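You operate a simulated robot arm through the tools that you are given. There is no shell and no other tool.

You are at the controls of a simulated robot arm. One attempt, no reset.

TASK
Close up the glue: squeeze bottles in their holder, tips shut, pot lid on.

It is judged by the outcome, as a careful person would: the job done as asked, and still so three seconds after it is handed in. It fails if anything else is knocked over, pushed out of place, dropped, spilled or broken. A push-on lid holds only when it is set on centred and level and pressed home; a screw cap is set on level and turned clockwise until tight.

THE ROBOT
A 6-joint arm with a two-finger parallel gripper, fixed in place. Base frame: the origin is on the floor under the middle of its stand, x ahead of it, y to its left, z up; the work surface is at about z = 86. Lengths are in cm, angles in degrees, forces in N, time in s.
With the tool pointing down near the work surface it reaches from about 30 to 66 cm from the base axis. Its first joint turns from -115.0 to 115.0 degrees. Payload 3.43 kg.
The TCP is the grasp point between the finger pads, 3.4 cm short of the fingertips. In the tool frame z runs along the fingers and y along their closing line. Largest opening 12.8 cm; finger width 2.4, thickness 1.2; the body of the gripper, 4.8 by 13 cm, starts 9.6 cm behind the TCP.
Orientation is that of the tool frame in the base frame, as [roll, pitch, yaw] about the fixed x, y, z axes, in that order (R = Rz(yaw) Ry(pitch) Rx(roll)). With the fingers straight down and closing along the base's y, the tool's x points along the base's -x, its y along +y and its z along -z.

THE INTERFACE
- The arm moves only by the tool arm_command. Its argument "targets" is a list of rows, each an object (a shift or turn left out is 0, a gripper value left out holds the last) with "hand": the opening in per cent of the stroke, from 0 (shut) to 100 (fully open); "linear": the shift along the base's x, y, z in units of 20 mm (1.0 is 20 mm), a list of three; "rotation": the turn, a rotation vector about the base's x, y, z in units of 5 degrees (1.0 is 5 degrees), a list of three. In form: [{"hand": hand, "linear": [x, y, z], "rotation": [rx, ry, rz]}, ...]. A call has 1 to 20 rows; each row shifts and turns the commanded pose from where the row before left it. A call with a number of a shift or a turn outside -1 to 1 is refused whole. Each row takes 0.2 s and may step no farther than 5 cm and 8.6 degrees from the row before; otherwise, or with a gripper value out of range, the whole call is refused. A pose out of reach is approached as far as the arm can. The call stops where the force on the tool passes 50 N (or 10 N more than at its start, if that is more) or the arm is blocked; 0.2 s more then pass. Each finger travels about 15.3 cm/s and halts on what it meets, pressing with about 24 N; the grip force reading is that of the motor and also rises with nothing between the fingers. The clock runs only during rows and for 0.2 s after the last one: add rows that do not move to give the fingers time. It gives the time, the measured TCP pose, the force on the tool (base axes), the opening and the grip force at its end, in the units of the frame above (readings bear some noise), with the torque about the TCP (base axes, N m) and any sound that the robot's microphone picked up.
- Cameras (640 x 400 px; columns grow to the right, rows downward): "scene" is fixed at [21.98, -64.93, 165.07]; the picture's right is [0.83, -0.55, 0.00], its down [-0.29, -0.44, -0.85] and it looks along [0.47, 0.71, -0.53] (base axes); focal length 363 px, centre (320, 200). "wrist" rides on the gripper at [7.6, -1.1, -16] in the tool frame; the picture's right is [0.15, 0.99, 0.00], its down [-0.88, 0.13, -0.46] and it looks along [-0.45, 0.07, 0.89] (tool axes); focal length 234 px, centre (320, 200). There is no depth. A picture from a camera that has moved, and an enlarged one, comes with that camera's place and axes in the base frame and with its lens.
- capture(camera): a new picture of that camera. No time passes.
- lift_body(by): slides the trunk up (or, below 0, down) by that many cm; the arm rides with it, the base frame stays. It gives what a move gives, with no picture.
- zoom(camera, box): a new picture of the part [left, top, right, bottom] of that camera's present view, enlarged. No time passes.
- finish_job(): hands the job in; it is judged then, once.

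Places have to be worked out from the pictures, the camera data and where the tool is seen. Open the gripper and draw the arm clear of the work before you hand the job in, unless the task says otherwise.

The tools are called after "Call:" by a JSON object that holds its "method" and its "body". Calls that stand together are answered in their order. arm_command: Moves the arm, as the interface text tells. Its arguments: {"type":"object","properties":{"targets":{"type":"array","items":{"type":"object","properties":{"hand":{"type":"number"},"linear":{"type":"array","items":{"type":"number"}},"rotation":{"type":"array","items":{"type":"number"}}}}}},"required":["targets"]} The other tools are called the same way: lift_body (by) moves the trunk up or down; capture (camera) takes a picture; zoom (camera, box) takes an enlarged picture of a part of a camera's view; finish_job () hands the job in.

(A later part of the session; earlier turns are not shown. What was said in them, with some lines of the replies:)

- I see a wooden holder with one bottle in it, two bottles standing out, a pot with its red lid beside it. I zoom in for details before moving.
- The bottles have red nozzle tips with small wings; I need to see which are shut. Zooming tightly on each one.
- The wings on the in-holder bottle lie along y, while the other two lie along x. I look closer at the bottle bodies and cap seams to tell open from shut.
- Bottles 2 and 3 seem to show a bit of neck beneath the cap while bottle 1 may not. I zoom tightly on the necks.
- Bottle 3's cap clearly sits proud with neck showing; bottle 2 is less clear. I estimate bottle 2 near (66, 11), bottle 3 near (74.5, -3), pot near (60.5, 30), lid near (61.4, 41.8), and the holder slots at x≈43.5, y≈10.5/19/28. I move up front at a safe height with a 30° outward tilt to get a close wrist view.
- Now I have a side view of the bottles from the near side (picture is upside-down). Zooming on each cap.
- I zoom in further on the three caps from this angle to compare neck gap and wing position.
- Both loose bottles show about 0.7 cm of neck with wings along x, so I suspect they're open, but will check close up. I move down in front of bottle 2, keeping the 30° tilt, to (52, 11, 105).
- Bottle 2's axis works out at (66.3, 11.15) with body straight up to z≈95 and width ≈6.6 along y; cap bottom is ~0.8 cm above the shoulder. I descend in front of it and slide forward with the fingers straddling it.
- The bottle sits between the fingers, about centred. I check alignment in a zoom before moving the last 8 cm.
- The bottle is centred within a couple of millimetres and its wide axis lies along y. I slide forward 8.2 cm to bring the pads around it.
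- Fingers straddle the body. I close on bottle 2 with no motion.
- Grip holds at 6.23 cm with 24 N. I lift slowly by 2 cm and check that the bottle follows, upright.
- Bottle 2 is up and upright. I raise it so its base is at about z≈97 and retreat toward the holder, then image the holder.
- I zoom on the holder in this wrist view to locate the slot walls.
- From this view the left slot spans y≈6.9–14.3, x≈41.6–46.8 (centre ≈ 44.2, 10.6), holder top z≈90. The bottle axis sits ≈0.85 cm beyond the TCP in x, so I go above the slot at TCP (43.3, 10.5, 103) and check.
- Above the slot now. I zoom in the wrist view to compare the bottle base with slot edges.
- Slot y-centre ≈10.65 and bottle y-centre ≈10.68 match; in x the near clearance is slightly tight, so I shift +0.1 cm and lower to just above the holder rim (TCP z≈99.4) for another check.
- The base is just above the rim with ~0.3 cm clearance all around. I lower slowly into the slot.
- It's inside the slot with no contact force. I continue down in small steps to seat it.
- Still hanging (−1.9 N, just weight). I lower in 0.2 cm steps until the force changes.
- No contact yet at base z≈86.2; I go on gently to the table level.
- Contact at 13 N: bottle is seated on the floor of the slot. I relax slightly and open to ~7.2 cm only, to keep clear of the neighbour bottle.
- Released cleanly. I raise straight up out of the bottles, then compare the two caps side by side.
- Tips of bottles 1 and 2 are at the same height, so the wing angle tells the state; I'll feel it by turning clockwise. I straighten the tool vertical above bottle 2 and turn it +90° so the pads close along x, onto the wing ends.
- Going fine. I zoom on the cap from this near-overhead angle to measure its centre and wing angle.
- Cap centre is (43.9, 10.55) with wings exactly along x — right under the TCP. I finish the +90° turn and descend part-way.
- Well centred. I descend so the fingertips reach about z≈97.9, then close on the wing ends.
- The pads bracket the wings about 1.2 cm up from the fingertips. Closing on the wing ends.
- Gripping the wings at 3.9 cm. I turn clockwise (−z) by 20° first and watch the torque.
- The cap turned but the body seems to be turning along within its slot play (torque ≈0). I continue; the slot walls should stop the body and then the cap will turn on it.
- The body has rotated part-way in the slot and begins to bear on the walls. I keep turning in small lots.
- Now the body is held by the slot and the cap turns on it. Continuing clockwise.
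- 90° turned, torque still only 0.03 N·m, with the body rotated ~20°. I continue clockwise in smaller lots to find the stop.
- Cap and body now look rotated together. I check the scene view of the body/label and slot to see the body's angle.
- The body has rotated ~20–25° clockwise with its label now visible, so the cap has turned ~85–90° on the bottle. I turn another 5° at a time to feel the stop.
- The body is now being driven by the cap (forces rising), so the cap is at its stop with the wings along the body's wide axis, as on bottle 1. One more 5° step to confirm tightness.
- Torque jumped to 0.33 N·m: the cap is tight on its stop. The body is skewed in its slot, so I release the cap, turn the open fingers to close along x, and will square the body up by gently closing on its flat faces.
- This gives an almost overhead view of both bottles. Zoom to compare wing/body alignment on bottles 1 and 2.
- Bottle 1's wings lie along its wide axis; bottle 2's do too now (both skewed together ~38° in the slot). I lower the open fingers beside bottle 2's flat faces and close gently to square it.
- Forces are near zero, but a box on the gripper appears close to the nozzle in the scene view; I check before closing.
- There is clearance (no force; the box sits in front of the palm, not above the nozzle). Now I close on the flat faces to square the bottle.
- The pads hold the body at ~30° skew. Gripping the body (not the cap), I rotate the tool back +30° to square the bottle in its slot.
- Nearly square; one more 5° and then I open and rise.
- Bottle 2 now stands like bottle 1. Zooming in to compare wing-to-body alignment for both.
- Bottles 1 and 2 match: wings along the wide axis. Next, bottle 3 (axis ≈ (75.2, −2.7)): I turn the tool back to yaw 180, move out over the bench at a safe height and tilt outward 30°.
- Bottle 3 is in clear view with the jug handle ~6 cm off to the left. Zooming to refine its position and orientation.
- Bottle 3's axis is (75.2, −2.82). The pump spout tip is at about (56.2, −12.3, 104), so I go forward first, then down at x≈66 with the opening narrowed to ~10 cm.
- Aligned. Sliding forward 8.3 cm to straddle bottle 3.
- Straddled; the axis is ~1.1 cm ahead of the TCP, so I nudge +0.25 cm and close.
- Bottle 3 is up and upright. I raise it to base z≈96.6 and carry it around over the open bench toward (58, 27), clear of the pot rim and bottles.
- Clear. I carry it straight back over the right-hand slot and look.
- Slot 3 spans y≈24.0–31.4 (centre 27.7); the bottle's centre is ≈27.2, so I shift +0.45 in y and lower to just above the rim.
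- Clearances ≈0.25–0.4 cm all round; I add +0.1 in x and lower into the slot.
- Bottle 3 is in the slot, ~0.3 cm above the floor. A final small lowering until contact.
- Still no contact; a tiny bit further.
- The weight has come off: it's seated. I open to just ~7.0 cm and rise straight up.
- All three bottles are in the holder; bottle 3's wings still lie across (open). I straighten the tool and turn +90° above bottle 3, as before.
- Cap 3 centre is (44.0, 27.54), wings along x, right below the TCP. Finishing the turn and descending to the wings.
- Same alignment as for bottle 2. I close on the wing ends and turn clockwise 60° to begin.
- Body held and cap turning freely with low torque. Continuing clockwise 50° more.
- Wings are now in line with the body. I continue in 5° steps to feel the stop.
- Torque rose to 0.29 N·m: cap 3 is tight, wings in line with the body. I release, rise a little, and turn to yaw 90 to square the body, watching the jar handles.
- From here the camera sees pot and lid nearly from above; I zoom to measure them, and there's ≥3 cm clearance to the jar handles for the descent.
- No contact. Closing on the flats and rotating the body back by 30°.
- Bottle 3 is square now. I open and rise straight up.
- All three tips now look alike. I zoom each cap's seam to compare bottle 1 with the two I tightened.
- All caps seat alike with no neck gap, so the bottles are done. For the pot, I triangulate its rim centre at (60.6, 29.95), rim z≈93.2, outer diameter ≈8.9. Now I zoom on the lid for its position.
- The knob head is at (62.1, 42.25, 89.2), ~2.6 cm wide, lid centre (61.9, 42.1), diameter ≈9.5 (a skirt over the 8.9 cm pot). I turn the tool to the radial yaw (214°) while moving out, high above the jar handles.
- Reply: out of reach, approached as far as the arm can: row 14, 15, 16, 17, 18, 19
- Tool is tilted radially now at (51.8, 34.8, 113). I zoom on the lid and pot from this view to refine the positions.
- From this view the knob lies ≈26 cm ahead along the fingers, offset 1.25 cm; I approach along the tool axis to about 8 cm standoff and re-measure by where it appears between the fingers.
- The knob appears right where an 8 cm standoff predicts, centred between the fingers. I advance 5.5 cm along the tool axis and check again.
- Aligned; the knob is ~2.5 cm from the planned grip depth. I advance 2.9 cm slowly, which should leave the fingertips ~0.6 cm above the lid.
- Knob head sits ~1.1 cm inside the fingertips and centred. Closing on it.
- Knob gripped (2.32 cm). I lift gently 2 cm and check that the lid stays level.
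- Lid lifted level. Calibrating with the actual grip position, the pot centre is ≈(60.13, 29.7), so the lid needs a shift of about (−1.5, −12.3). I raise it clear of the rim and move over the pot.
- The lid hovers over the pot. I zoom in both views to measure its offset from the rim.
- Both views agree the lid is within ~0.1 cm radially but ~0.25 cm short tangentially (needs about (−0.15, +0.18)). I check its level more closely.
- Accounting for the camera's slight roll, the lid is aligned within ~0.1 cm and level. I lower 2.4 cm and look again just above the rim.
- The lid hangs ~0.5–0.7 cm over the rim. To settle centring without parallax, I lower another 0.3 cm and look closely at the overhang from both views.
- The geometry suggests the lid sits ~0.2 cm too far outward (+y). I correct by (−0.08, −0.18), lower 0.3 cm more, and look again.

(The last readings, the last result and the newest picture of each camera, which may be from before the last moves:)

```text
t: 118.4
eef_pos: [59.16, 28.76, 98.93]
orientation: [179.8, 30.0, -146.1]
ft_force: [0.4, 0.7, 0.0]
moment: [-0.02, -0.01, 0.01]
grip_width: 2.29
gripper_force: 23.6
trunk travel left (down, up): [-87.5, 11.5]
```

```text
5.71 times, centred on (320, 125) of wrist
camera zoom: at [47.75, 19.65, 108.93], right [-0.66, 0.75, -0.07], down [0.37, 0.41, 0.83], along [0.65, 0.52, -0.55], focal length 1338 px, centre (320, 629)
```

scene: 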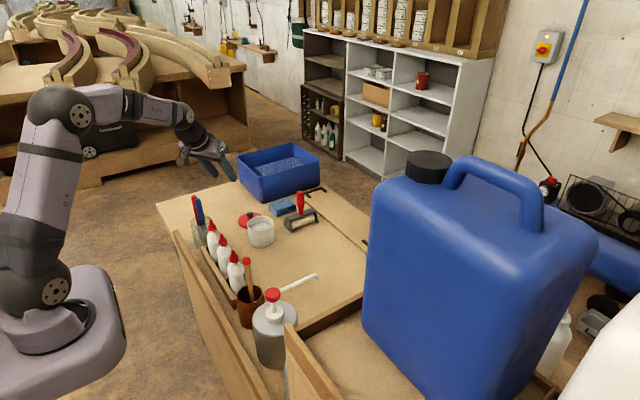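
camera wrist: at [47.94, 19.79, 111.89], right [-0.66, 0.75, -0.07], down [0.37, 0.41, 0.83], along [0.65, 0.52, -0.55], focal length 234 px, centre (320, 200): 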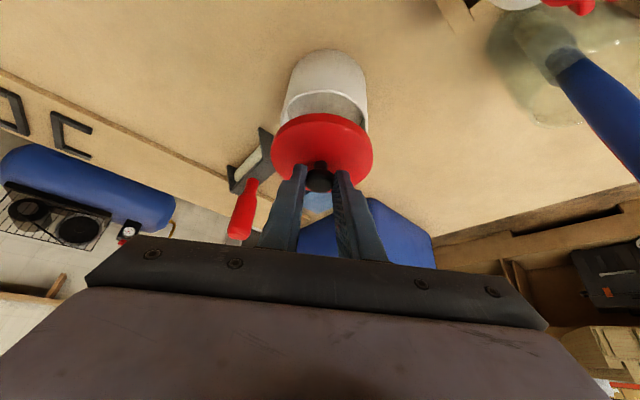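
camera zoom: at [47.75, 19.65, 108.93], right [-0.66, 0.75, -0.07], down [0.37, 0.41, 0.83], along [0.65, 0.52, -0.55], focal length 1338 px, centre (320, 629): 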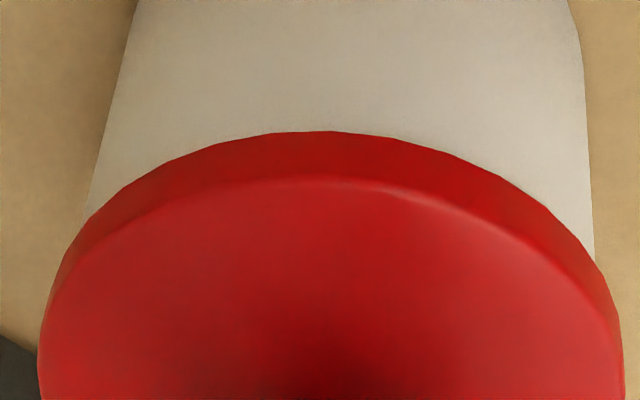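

Now the lid's edge evenly covers the rim in both views, no contact yet. I lower in small steps, watching the force.

Call:
{"method": "arm_command", "body": {"targets": [{"hand": 10, "linear": [0, 0, -0.05]}, {"linear": [0, 0, -0.05]}, {"linear": [0, 0, 0]}]}}

Call:
{"method": "arm_command", "body": {"targets": [{"hand": 10, "linear": [0, 0, -0.05]}, {"linear": [0, 0, 0]}, {"linear": [0, 0, 0]}]}}

```text
t: 119.2
eef_pos: [59.26, 28.69, 98.76]
orientation: [-180.0, 30.0, -146.0]
ft_force: [-0.1, -0.2, -0.1]
moment: [0.01, -0.03, -0.01]
grip_width: 2.36
gripper_force: 24.4
trunk travel left (down, up): [-87.5, 11.5]
```

```text
t: 120.0
eef_pos: [59.3, 28.7, 98.7]
orientation: [179.9, 30.1, -146.0]
ft_force: [0.8, -0.5, 0.2]
moment: [-0.02, -0.01, -0.01]
grip_width: 2.37
gripper_force: 23.9
trunk travel left (down, up): [-87.5, 11.5]
```

No force at what should be rim level — the skirt may be passing over the rim. Continuing slowly.

Call:
{"method": "arm_command", "body": {"targets": [{"hand": 10, "linear": [0, 0, -0.05]}, {"linear": [0, 0, 0]}, {"linear": [0, 0, 0]}]}}

Call:
{"method": "arm_command", "body": {"targets": [{"hand": 10, "linear": [0, 0, -0.05]}, {"linear": [0, 0, 0]}, {"linear": [0, 0, 0]}]}}

Call:
{"method": "zoom", "body": {"camera": "scene", "box": [242, 210, 280, 236]}}

Call:
{"method": "zoom", "body": {"camera": "wrist", "box": [265, 90, 375, 160]}}

```text
t: 120.8
eef_pos: [59.1, 28.62, 98.39]
orientation: [180.0, 30.0, -146.1]
ft_force: [-0.2, -0.1, -0.6]
moment: [-0.04, 0.03, -0.03]
grip_width: 2.35
gripper_force: 23.6
trunk travel left (down, up): [-87.5, 11.5]
```

```text
t: 121.6
eef_pos: [59.21, 28.62, 98.25]
orientation: [179.8, 30.1, -146.0]
ft_force: [0.4, 0.5, 1.0]
moment: [-0.02, -0.05, -0.01]
grip_width: 2.37
gripper_force: 23.6
trunk travel left (down, up): [-87.5, 11.5]
```

```text
15.38 times, centred on (261, 223) of scene
camera zoom: at [21.98, -64.93, 165.07], right [0.83, -0.55, 0.0], down [-0.29, -0.44, -0.85], along [0.47, 0.71, -0.53], focal length 5585 px, centre (1228, -154)
```

zoom: 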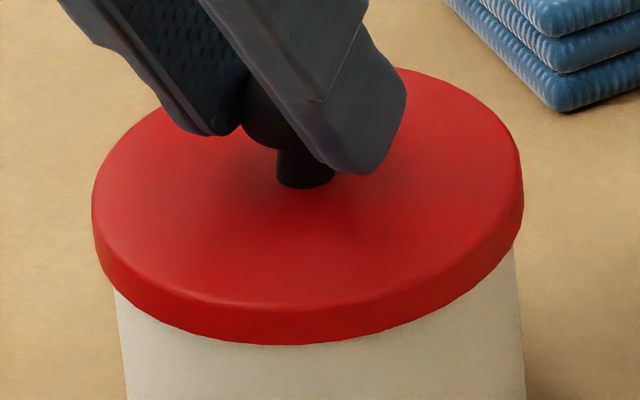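

```text
5.71 times, centred on (320, 125) of wrist
camera zoom: at [47.78, 19.62, 108.32], right [-0.66, 0.75, -0.07], down [0.37, 0.41, 0.83], along [0.65, 0.52, -0.55], focal length 1338 px, centre (320, 629)
```

zoom: 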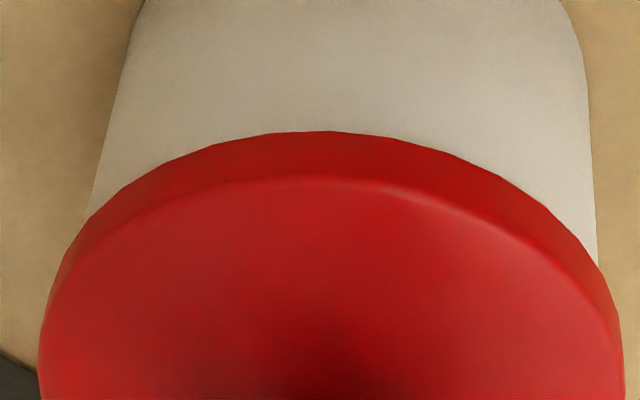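

The skirt has slid over the rim (lid bottom ≈0.4 cm below rim top) with almost no force, level. I continue downward in small steps.

Call:
{"method": "arm_command", "body": {"targets": [{"hand": 10, "linear": [0, 0, -0.05]}, {"linear": [0, 0, 0]}, {"linear": [0, 0, 0]}]}}

Call:
{"method": "arm_command", "body": {"targets": [{"hand": 10, "linear": [0, 0, -0.05]}, {"linear": [0, 0, 0]}, {"linear": [0, 0, 0]}]}}

Call:
{"method": "arm_command", "body": {"targets": [{"hand": 10, "linear": [0, 0, -0.05]}, {"linear": [0, 0, 0]}, {"linear": [0, 0, 0]}]}}

```text
t: 122.4
eef_pos: [59.21, 28.66, 98.3]
orientation: [179.9, 30.1, -146.0]
ft_force: [-0.1, 0.8, 0.4]
moment: [-0.06, -0.02, 0.0]
grip_width: 2.38
gripper_force: 24.2
trunk travel left (down, up): [-87.5, 11.5]
```

```text
t: 123.2
eef_pos: [59.19, 28.56, 98.27]
orientation: [179.9, 30.3, -146.0]
ft_force: [0.4, 0.4, 7.1]
moment: [0.1, -0.14, 0.04]
grip_width: 2.38
gripper_force: 24.1
trunk travel left (down, up): [-87.5, 11.5]
heard: snap
```

```text
t: 124.0
eef_pos: [59.16, 28.49, 98.16]
orientation: [179.9, 30.2, -145.9]
ft_force: [1.1, -1.8, 13.2]
moment: [0.05, -0.17, 0.0]
grip_width: 2.4
gripper_force: 23.7
trunk travel left (down, up): [-87.5, 11.5]
```

A snap was heard with force rising to 13 N — the lid went home. I check its level and give one small further press.

Call:
{"method": "arm_command", "body": {"targets": [{"hand": 10, "linear": [0, 0, -0.05]}, {"linear": [0, 0, 0]}, {"linear": [0, 0, 0]}]}}

Call:
{"method": "zoom", "body": {"camera": "scene", "box": [240, 205, 280, 245]}}

Call:
{"method": "zoom", "body": {"camera": "wrist", "box": [250, 60, 390, 190]}}

```text
t: 124.8
eef_pos: [59.16, 28.66, 98.24]
orientation: [179.9, 30.3, -146.0]
ft_force: [0.7, -2.2, 19.3]
moment: [0.15, -0.28, -0.01]
grip_width: 2.37
gripper_force: 24.0
trunk travel left (down, up): [-87.5, 11.5]
```

```text
10.00 times, centred on (260, 225) of scene
camera zoom: at [21.98, -64.93, 165.07], right [0.83, -0.55, 0.0], down [-0.29, -0.44, -0.85], along [0.47, 0.71, -0.53], focal length 3630 px, centre (920, -50)
```

zoom: 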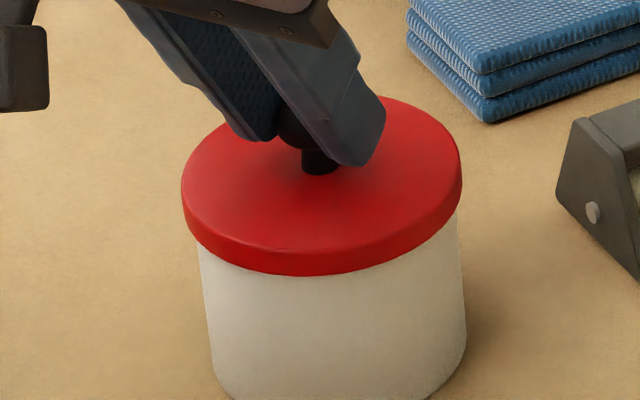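

```text
3.08 times, centred on (320, 125) of wrist
camera zoom: at [47.67, 19.53, 108.15], right [-0.66, 0.75, -0.07], down [0.37, 0.4, 0.84], along [0.66, 0.52, -0.54], focal length 720 px, centre (320, 431)
```

zoom: 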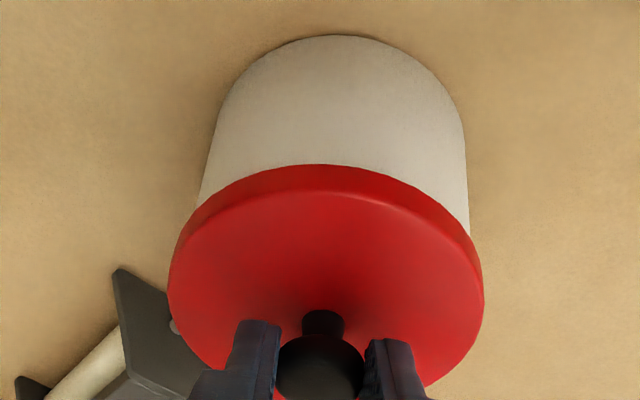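

The lid is level, centred and firm (19 N, no further travel). I relax the press, open the fingers and back off along the tool axis.

Call:
{"method": "arm_command", "body": {"targets": [{"hand": 10, "linear": [0, 0, 0.08]}, {"hand": 10, "linear": [0, 0, 0.04]}, {"hand": 25, "linear": [0, 0, 0]}, {"hand": 40, "linear": [0, 0, 0]}, {"hand": 45, "linear": [0, 0, 0]}, {"hand": 45, "linear": [0, 0, 0]}]}}

Call:
{"method": "zoom", "body": {"camera": "wrist", "box": [240, 60, 400, 210]}}

Call:
{"method": "zoom", "body": {"camera": "scene", "box": [240, 205, 280, 245]}}

```text
t: 126.2
eef_pos: [59.23, 28.69, 98.12]
orientation: [179.9, 29.9, -146.0]
ft_force: [0.6, -0.5, -0.5]
moment: [-0.03, -0.04, 0.03]
grip_width: 5.78
gripper_force: 0.0
trunk travel left (down, up): [-87.5, 11.5]
```

```text
2.67 times, centred on (320, 135) of wrist
camera zoom: at [47.78, 19.66, 108.19], right [-0.66, 0.75, -0.07], down [0.37, 0.41, 0.83], along [0.65, 0.52, -0.55], focal length 624 px, centre (320, 373)
```

zoom: 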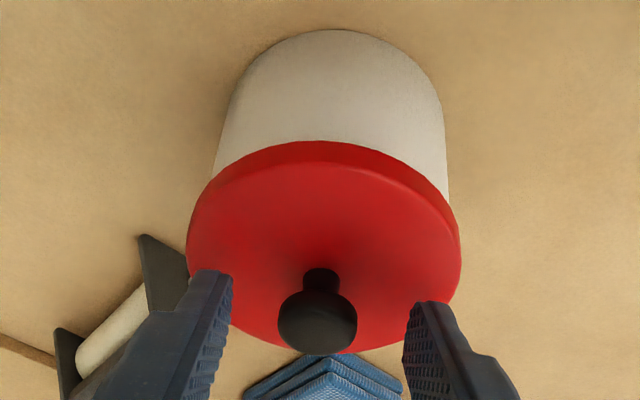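

```text
10.00 times, centred on (260, 225) of scene
camera zoom: at [21.98, -64.93, 165.07], right [0.83, -0.55, 0.0], down [-0.29, -0.44, -0.85], along [0.47, 0.71, -0.53], focal length 3630 px, centre (920, -50)
```

zoom: 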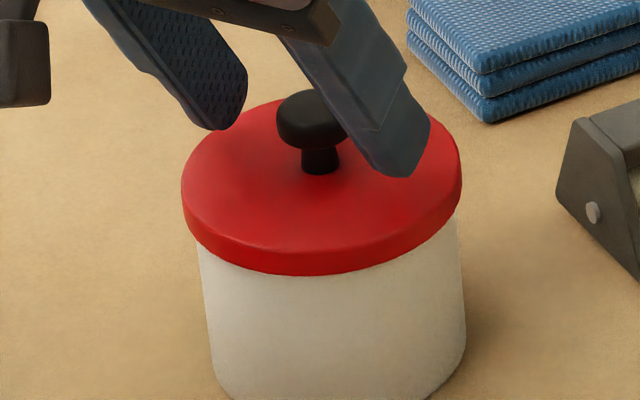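

The lid stays on. I rise straight up and then draw back toward the start position, well above the bottles.

Call:
{"method": "arm_command", "body": {"targets": [{"hand": 45, "linear": [0, 0, 0.5]}, {"linear": [0, 0, 0.8]}, {"linear": [0, 0, 0.9]}, {"linear": [0, 0, 0.9]}, {"linear": [0, 0, 0.9]}, {"linear": [0, 0, 0.9]}, {"linear": [0, 0, 0.9]}, {"linear": [0, 0, 0.9]}, {"linear": [-0.3, -0.1, 0.9]}, {"linear": [-0.5, -0.2, 0.9]}, {"linear": [-0.8, -0.3, 0.5]}, {"linear": [-0.9, -0.3, 0.3]}, {"linear": [-0.9, -0.3, 0]}, {"linear": [-0.9, -0.3, 0]}, {"linear": [-0.9, -0.3, 0]}, {"linear": [0, 0, 0]}]}}

Call:
{"method": "capture", "body": {"camera": "wrist"}}

Call:
{"method": "capture", "body": {"camera": "scene"}}

Call:
{"method": "zoom", "body": {"camera": "scene", "box": [190, 195, 290, 285]}}

```text
t: 129.6
eef_pos: [48.82, 25.2, 116.7]
orientation: [180.0, 29.9, -146.0]
ft_force: [0.3, -0.2, 0.4]
moment: [0.01, -0.02, -0.02]
grip_width: 5.76
gripper_force: 0.0
trunk travel left (down, up): [-87.5, 11.5]
```

```text
taken
camera wrist: at [37.34, 16.17, 126.75], right [-0.66, 0.75, -0.07], down [0.37, 0.41, 0.83], along [0.65, 0.52, -0.55], focal length 234 px, centre (320, 200)
```

wrist: 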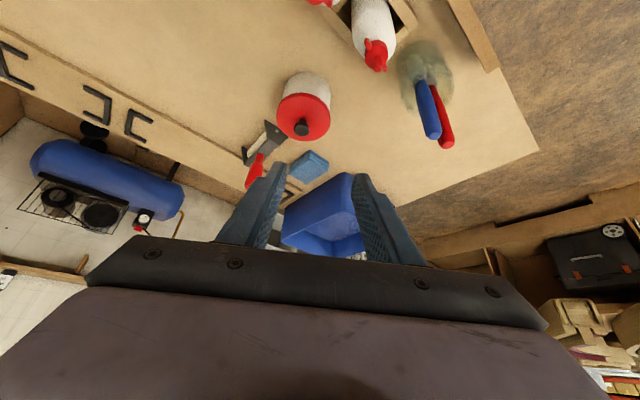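

```text
taken
```

scene: 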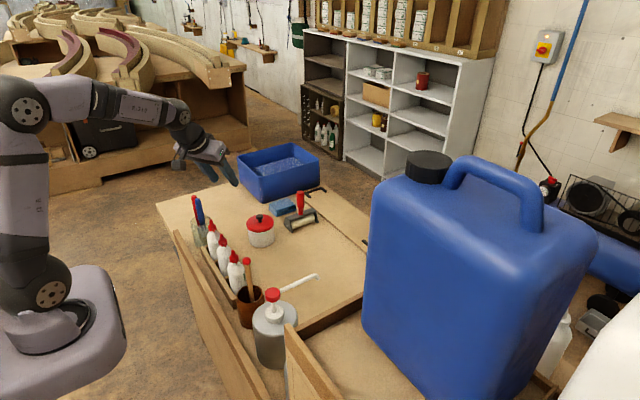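

```text
4.44 times, centred on (240, 240) of scene
camera zoom: at [21.98, -64.93, 165.07], right [0.83, -0.55, 0.0], down [-0.29, -0.44, -0.85], along [0.47, 0.71, -0.53], focal length 1613 px, centre (676, 22)
```

zoom: 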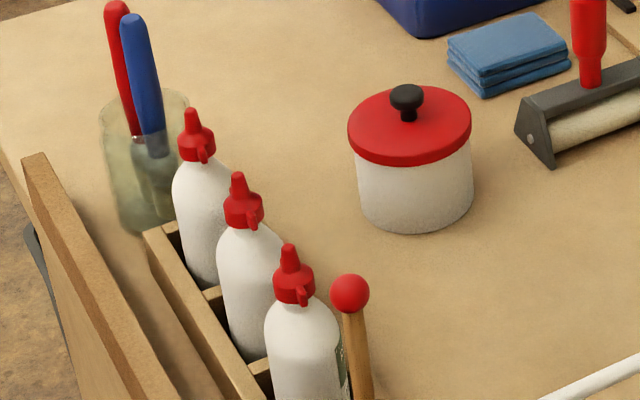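

Everything looks right: three bottles in the holder with wings in line, lid seated level. I draw the arm back up toward its start pose, tool vertical and gripper open, clear of the work.

Call:
{"method": "arm_command", "body": {"targets": [{"hand": 45, "linear": [-0.3, -0.1, 0.6], "rotation": [-0.5628, 0.8266, 0]}, {"linear": [-0.5, -0.2, 0.6], "rotation": [-0.5628, 0.8266, 0]}, {"linear": [-0.5, -0.3, 0.6], "rotation": [-0.5628, 0.8266, 0]}, {"linear": [-0.6, -0.3, 0.6], "rotation": [-0.5628, 0.8266, 0]}, {"linear": [-0.6, -0.4, 0.6], "rotation": [-0.5628, 0.8266, 0]}, {"linear": [-0.6, -0.4, 0.6], "rotation": [-0.5628, 0.8266, 0]}, {"hand": 100, "linear": [-0.6, -0.3, 0.6]}, {"hand": 100, "linear": [-0.5, -0.2, 0.5]}, {"hand": 100, "linear": [0, 0, 0]}]}}

Call:
{"method": "capture", "body": {"camera": "scene"}}

Call:
{"method": "capture", "body": {"camera": "wrist"}}

Call:
{"method": "zoom", "body": {"camera": "scene", "box": [190, 180, 350, 330]}}

```text
t: 131.6
eef_pos: [40.4, 20.63, 126.43]
orientation: [-180.0, -0.1, -146.0]
ft_force: [0.8, 0.1, 0.4]
moment: [0.01, 0.0, -0.01]
grip_width: 12.81
gripper_force: 0.1
trunk travel left (down, up): [-87.5, 11.5]
```

```text
taken
```

scene: 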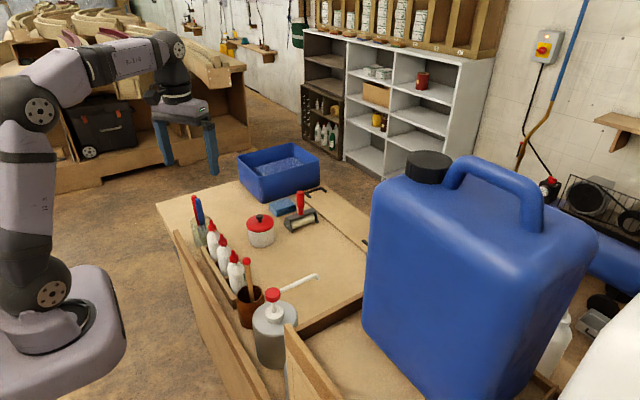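

```text
taken
camera wrist: at [34.7, 15.47, 142.4], right [-0.67, 0.74, 0.0], down [0.66, 0.6, 0.45], along [0.34, 0.31, -0.89], focal length 234 px, centre (320, 200)
```

wrist: 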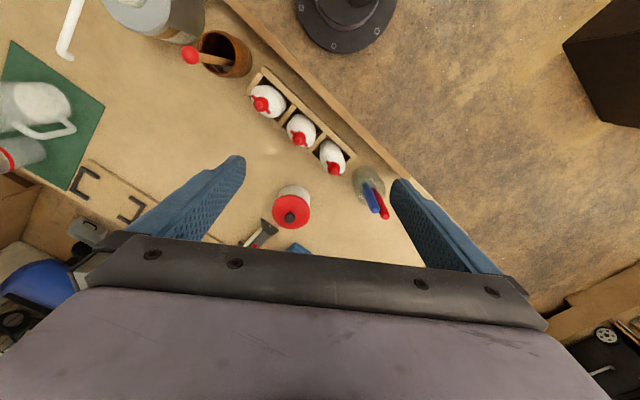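

```text
2.67 times, centred on (270, 255) of scene
camera zoom: at [21.98, -64.93, 165.07], right [0.83, -0.55, 0.0], down [-0.29, -0.44, -0.85], along [0.47, 0.71, -0.53], focal length 968 px, centre (453, 53)
```

zoom: 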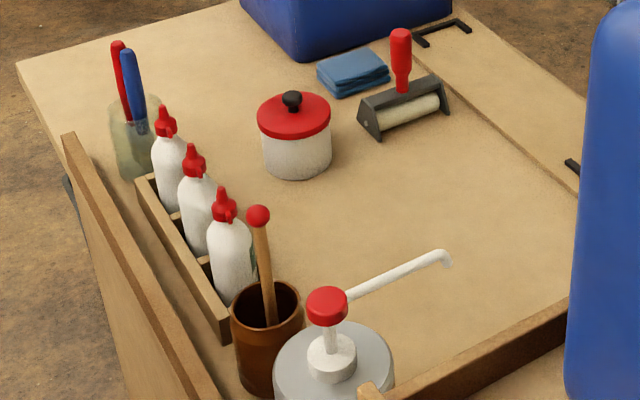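

Final check on the three tips from above.

Call:
{"method": "zoom", "body": {"camera": "wrist", "box": [240, 70, 370, 185]}}

Call:
{"method": "zoom", "body": {"camera": "wrist", "box": [255, 170, 330, 235]}}

```text
3.48 times, centred on (305, 128) of wrist
camera zoom: at [34.7, 15.47, 142.4], right [-0.67, 0.74, 0.0], down [0.66, 0.6, 0.45], along [0.34, 0.31, -0.89], focal length 814 px, centre (372, 452)
```

zoom: 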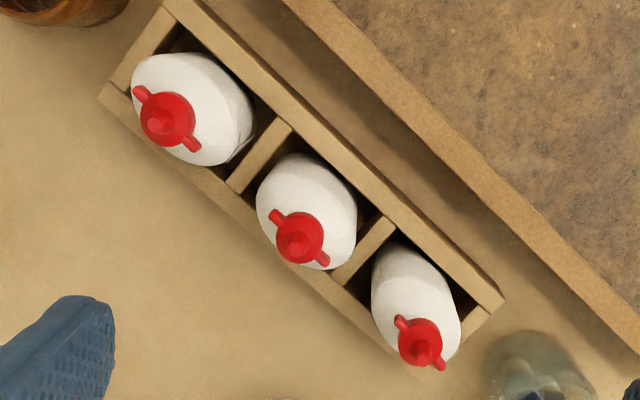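

```text
6.15 times, centred on (292, 202) of wrist
camera zoom: at [34.7, 15.47, 142.4], right [-0.67, 0.74, 0.0], down [0.66, 0.6, 0.45], along [0.34, 0.31, -0.89], focal length 1441 px, centre (489, 185)
```

zoom: 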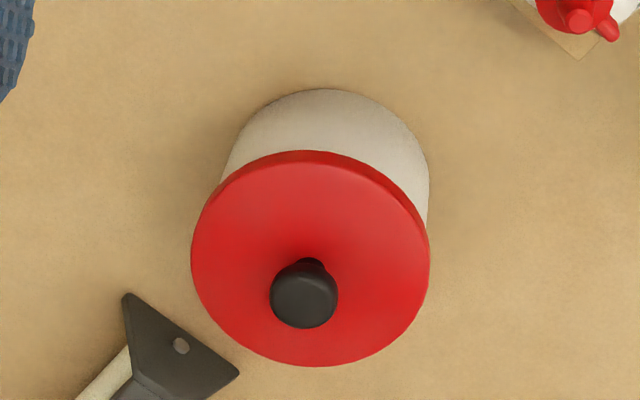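

All three tips have their wings in line along the holder. The bottles stand upright in their slots, the lid is snapped on level, nothing else has moved, and the arm is clear with the gripper open. I hand the job in.

Call:
{"method": "finish_job", "body": {}}

```text
The job is handed in.
```

The glue is closed up: all three squeeze bottles are in the holder, their tips are shut, and the pot lid is on. The job is handed in.

- **Bottles:** One was already in the holder, and I moved the other two into the empty slots. I turned their caps clockwise until the torque rose to about 0.3 N·m, then straightened both bottles in their slots.
- **Tip on the third bottle:** I didn't turn the cap on the bottle that was already in the holder. Its wings line up with the body, just like the two I tightened, so I judged it shut by eye.
- **Pot lid:** It went on level and centred, and I heard it snap home. A further press at about 19 N didn't move it.
- **Everything else:** In the final pictures nothing else looks knocked over or moved. The arm is drawn back with the gripper open.
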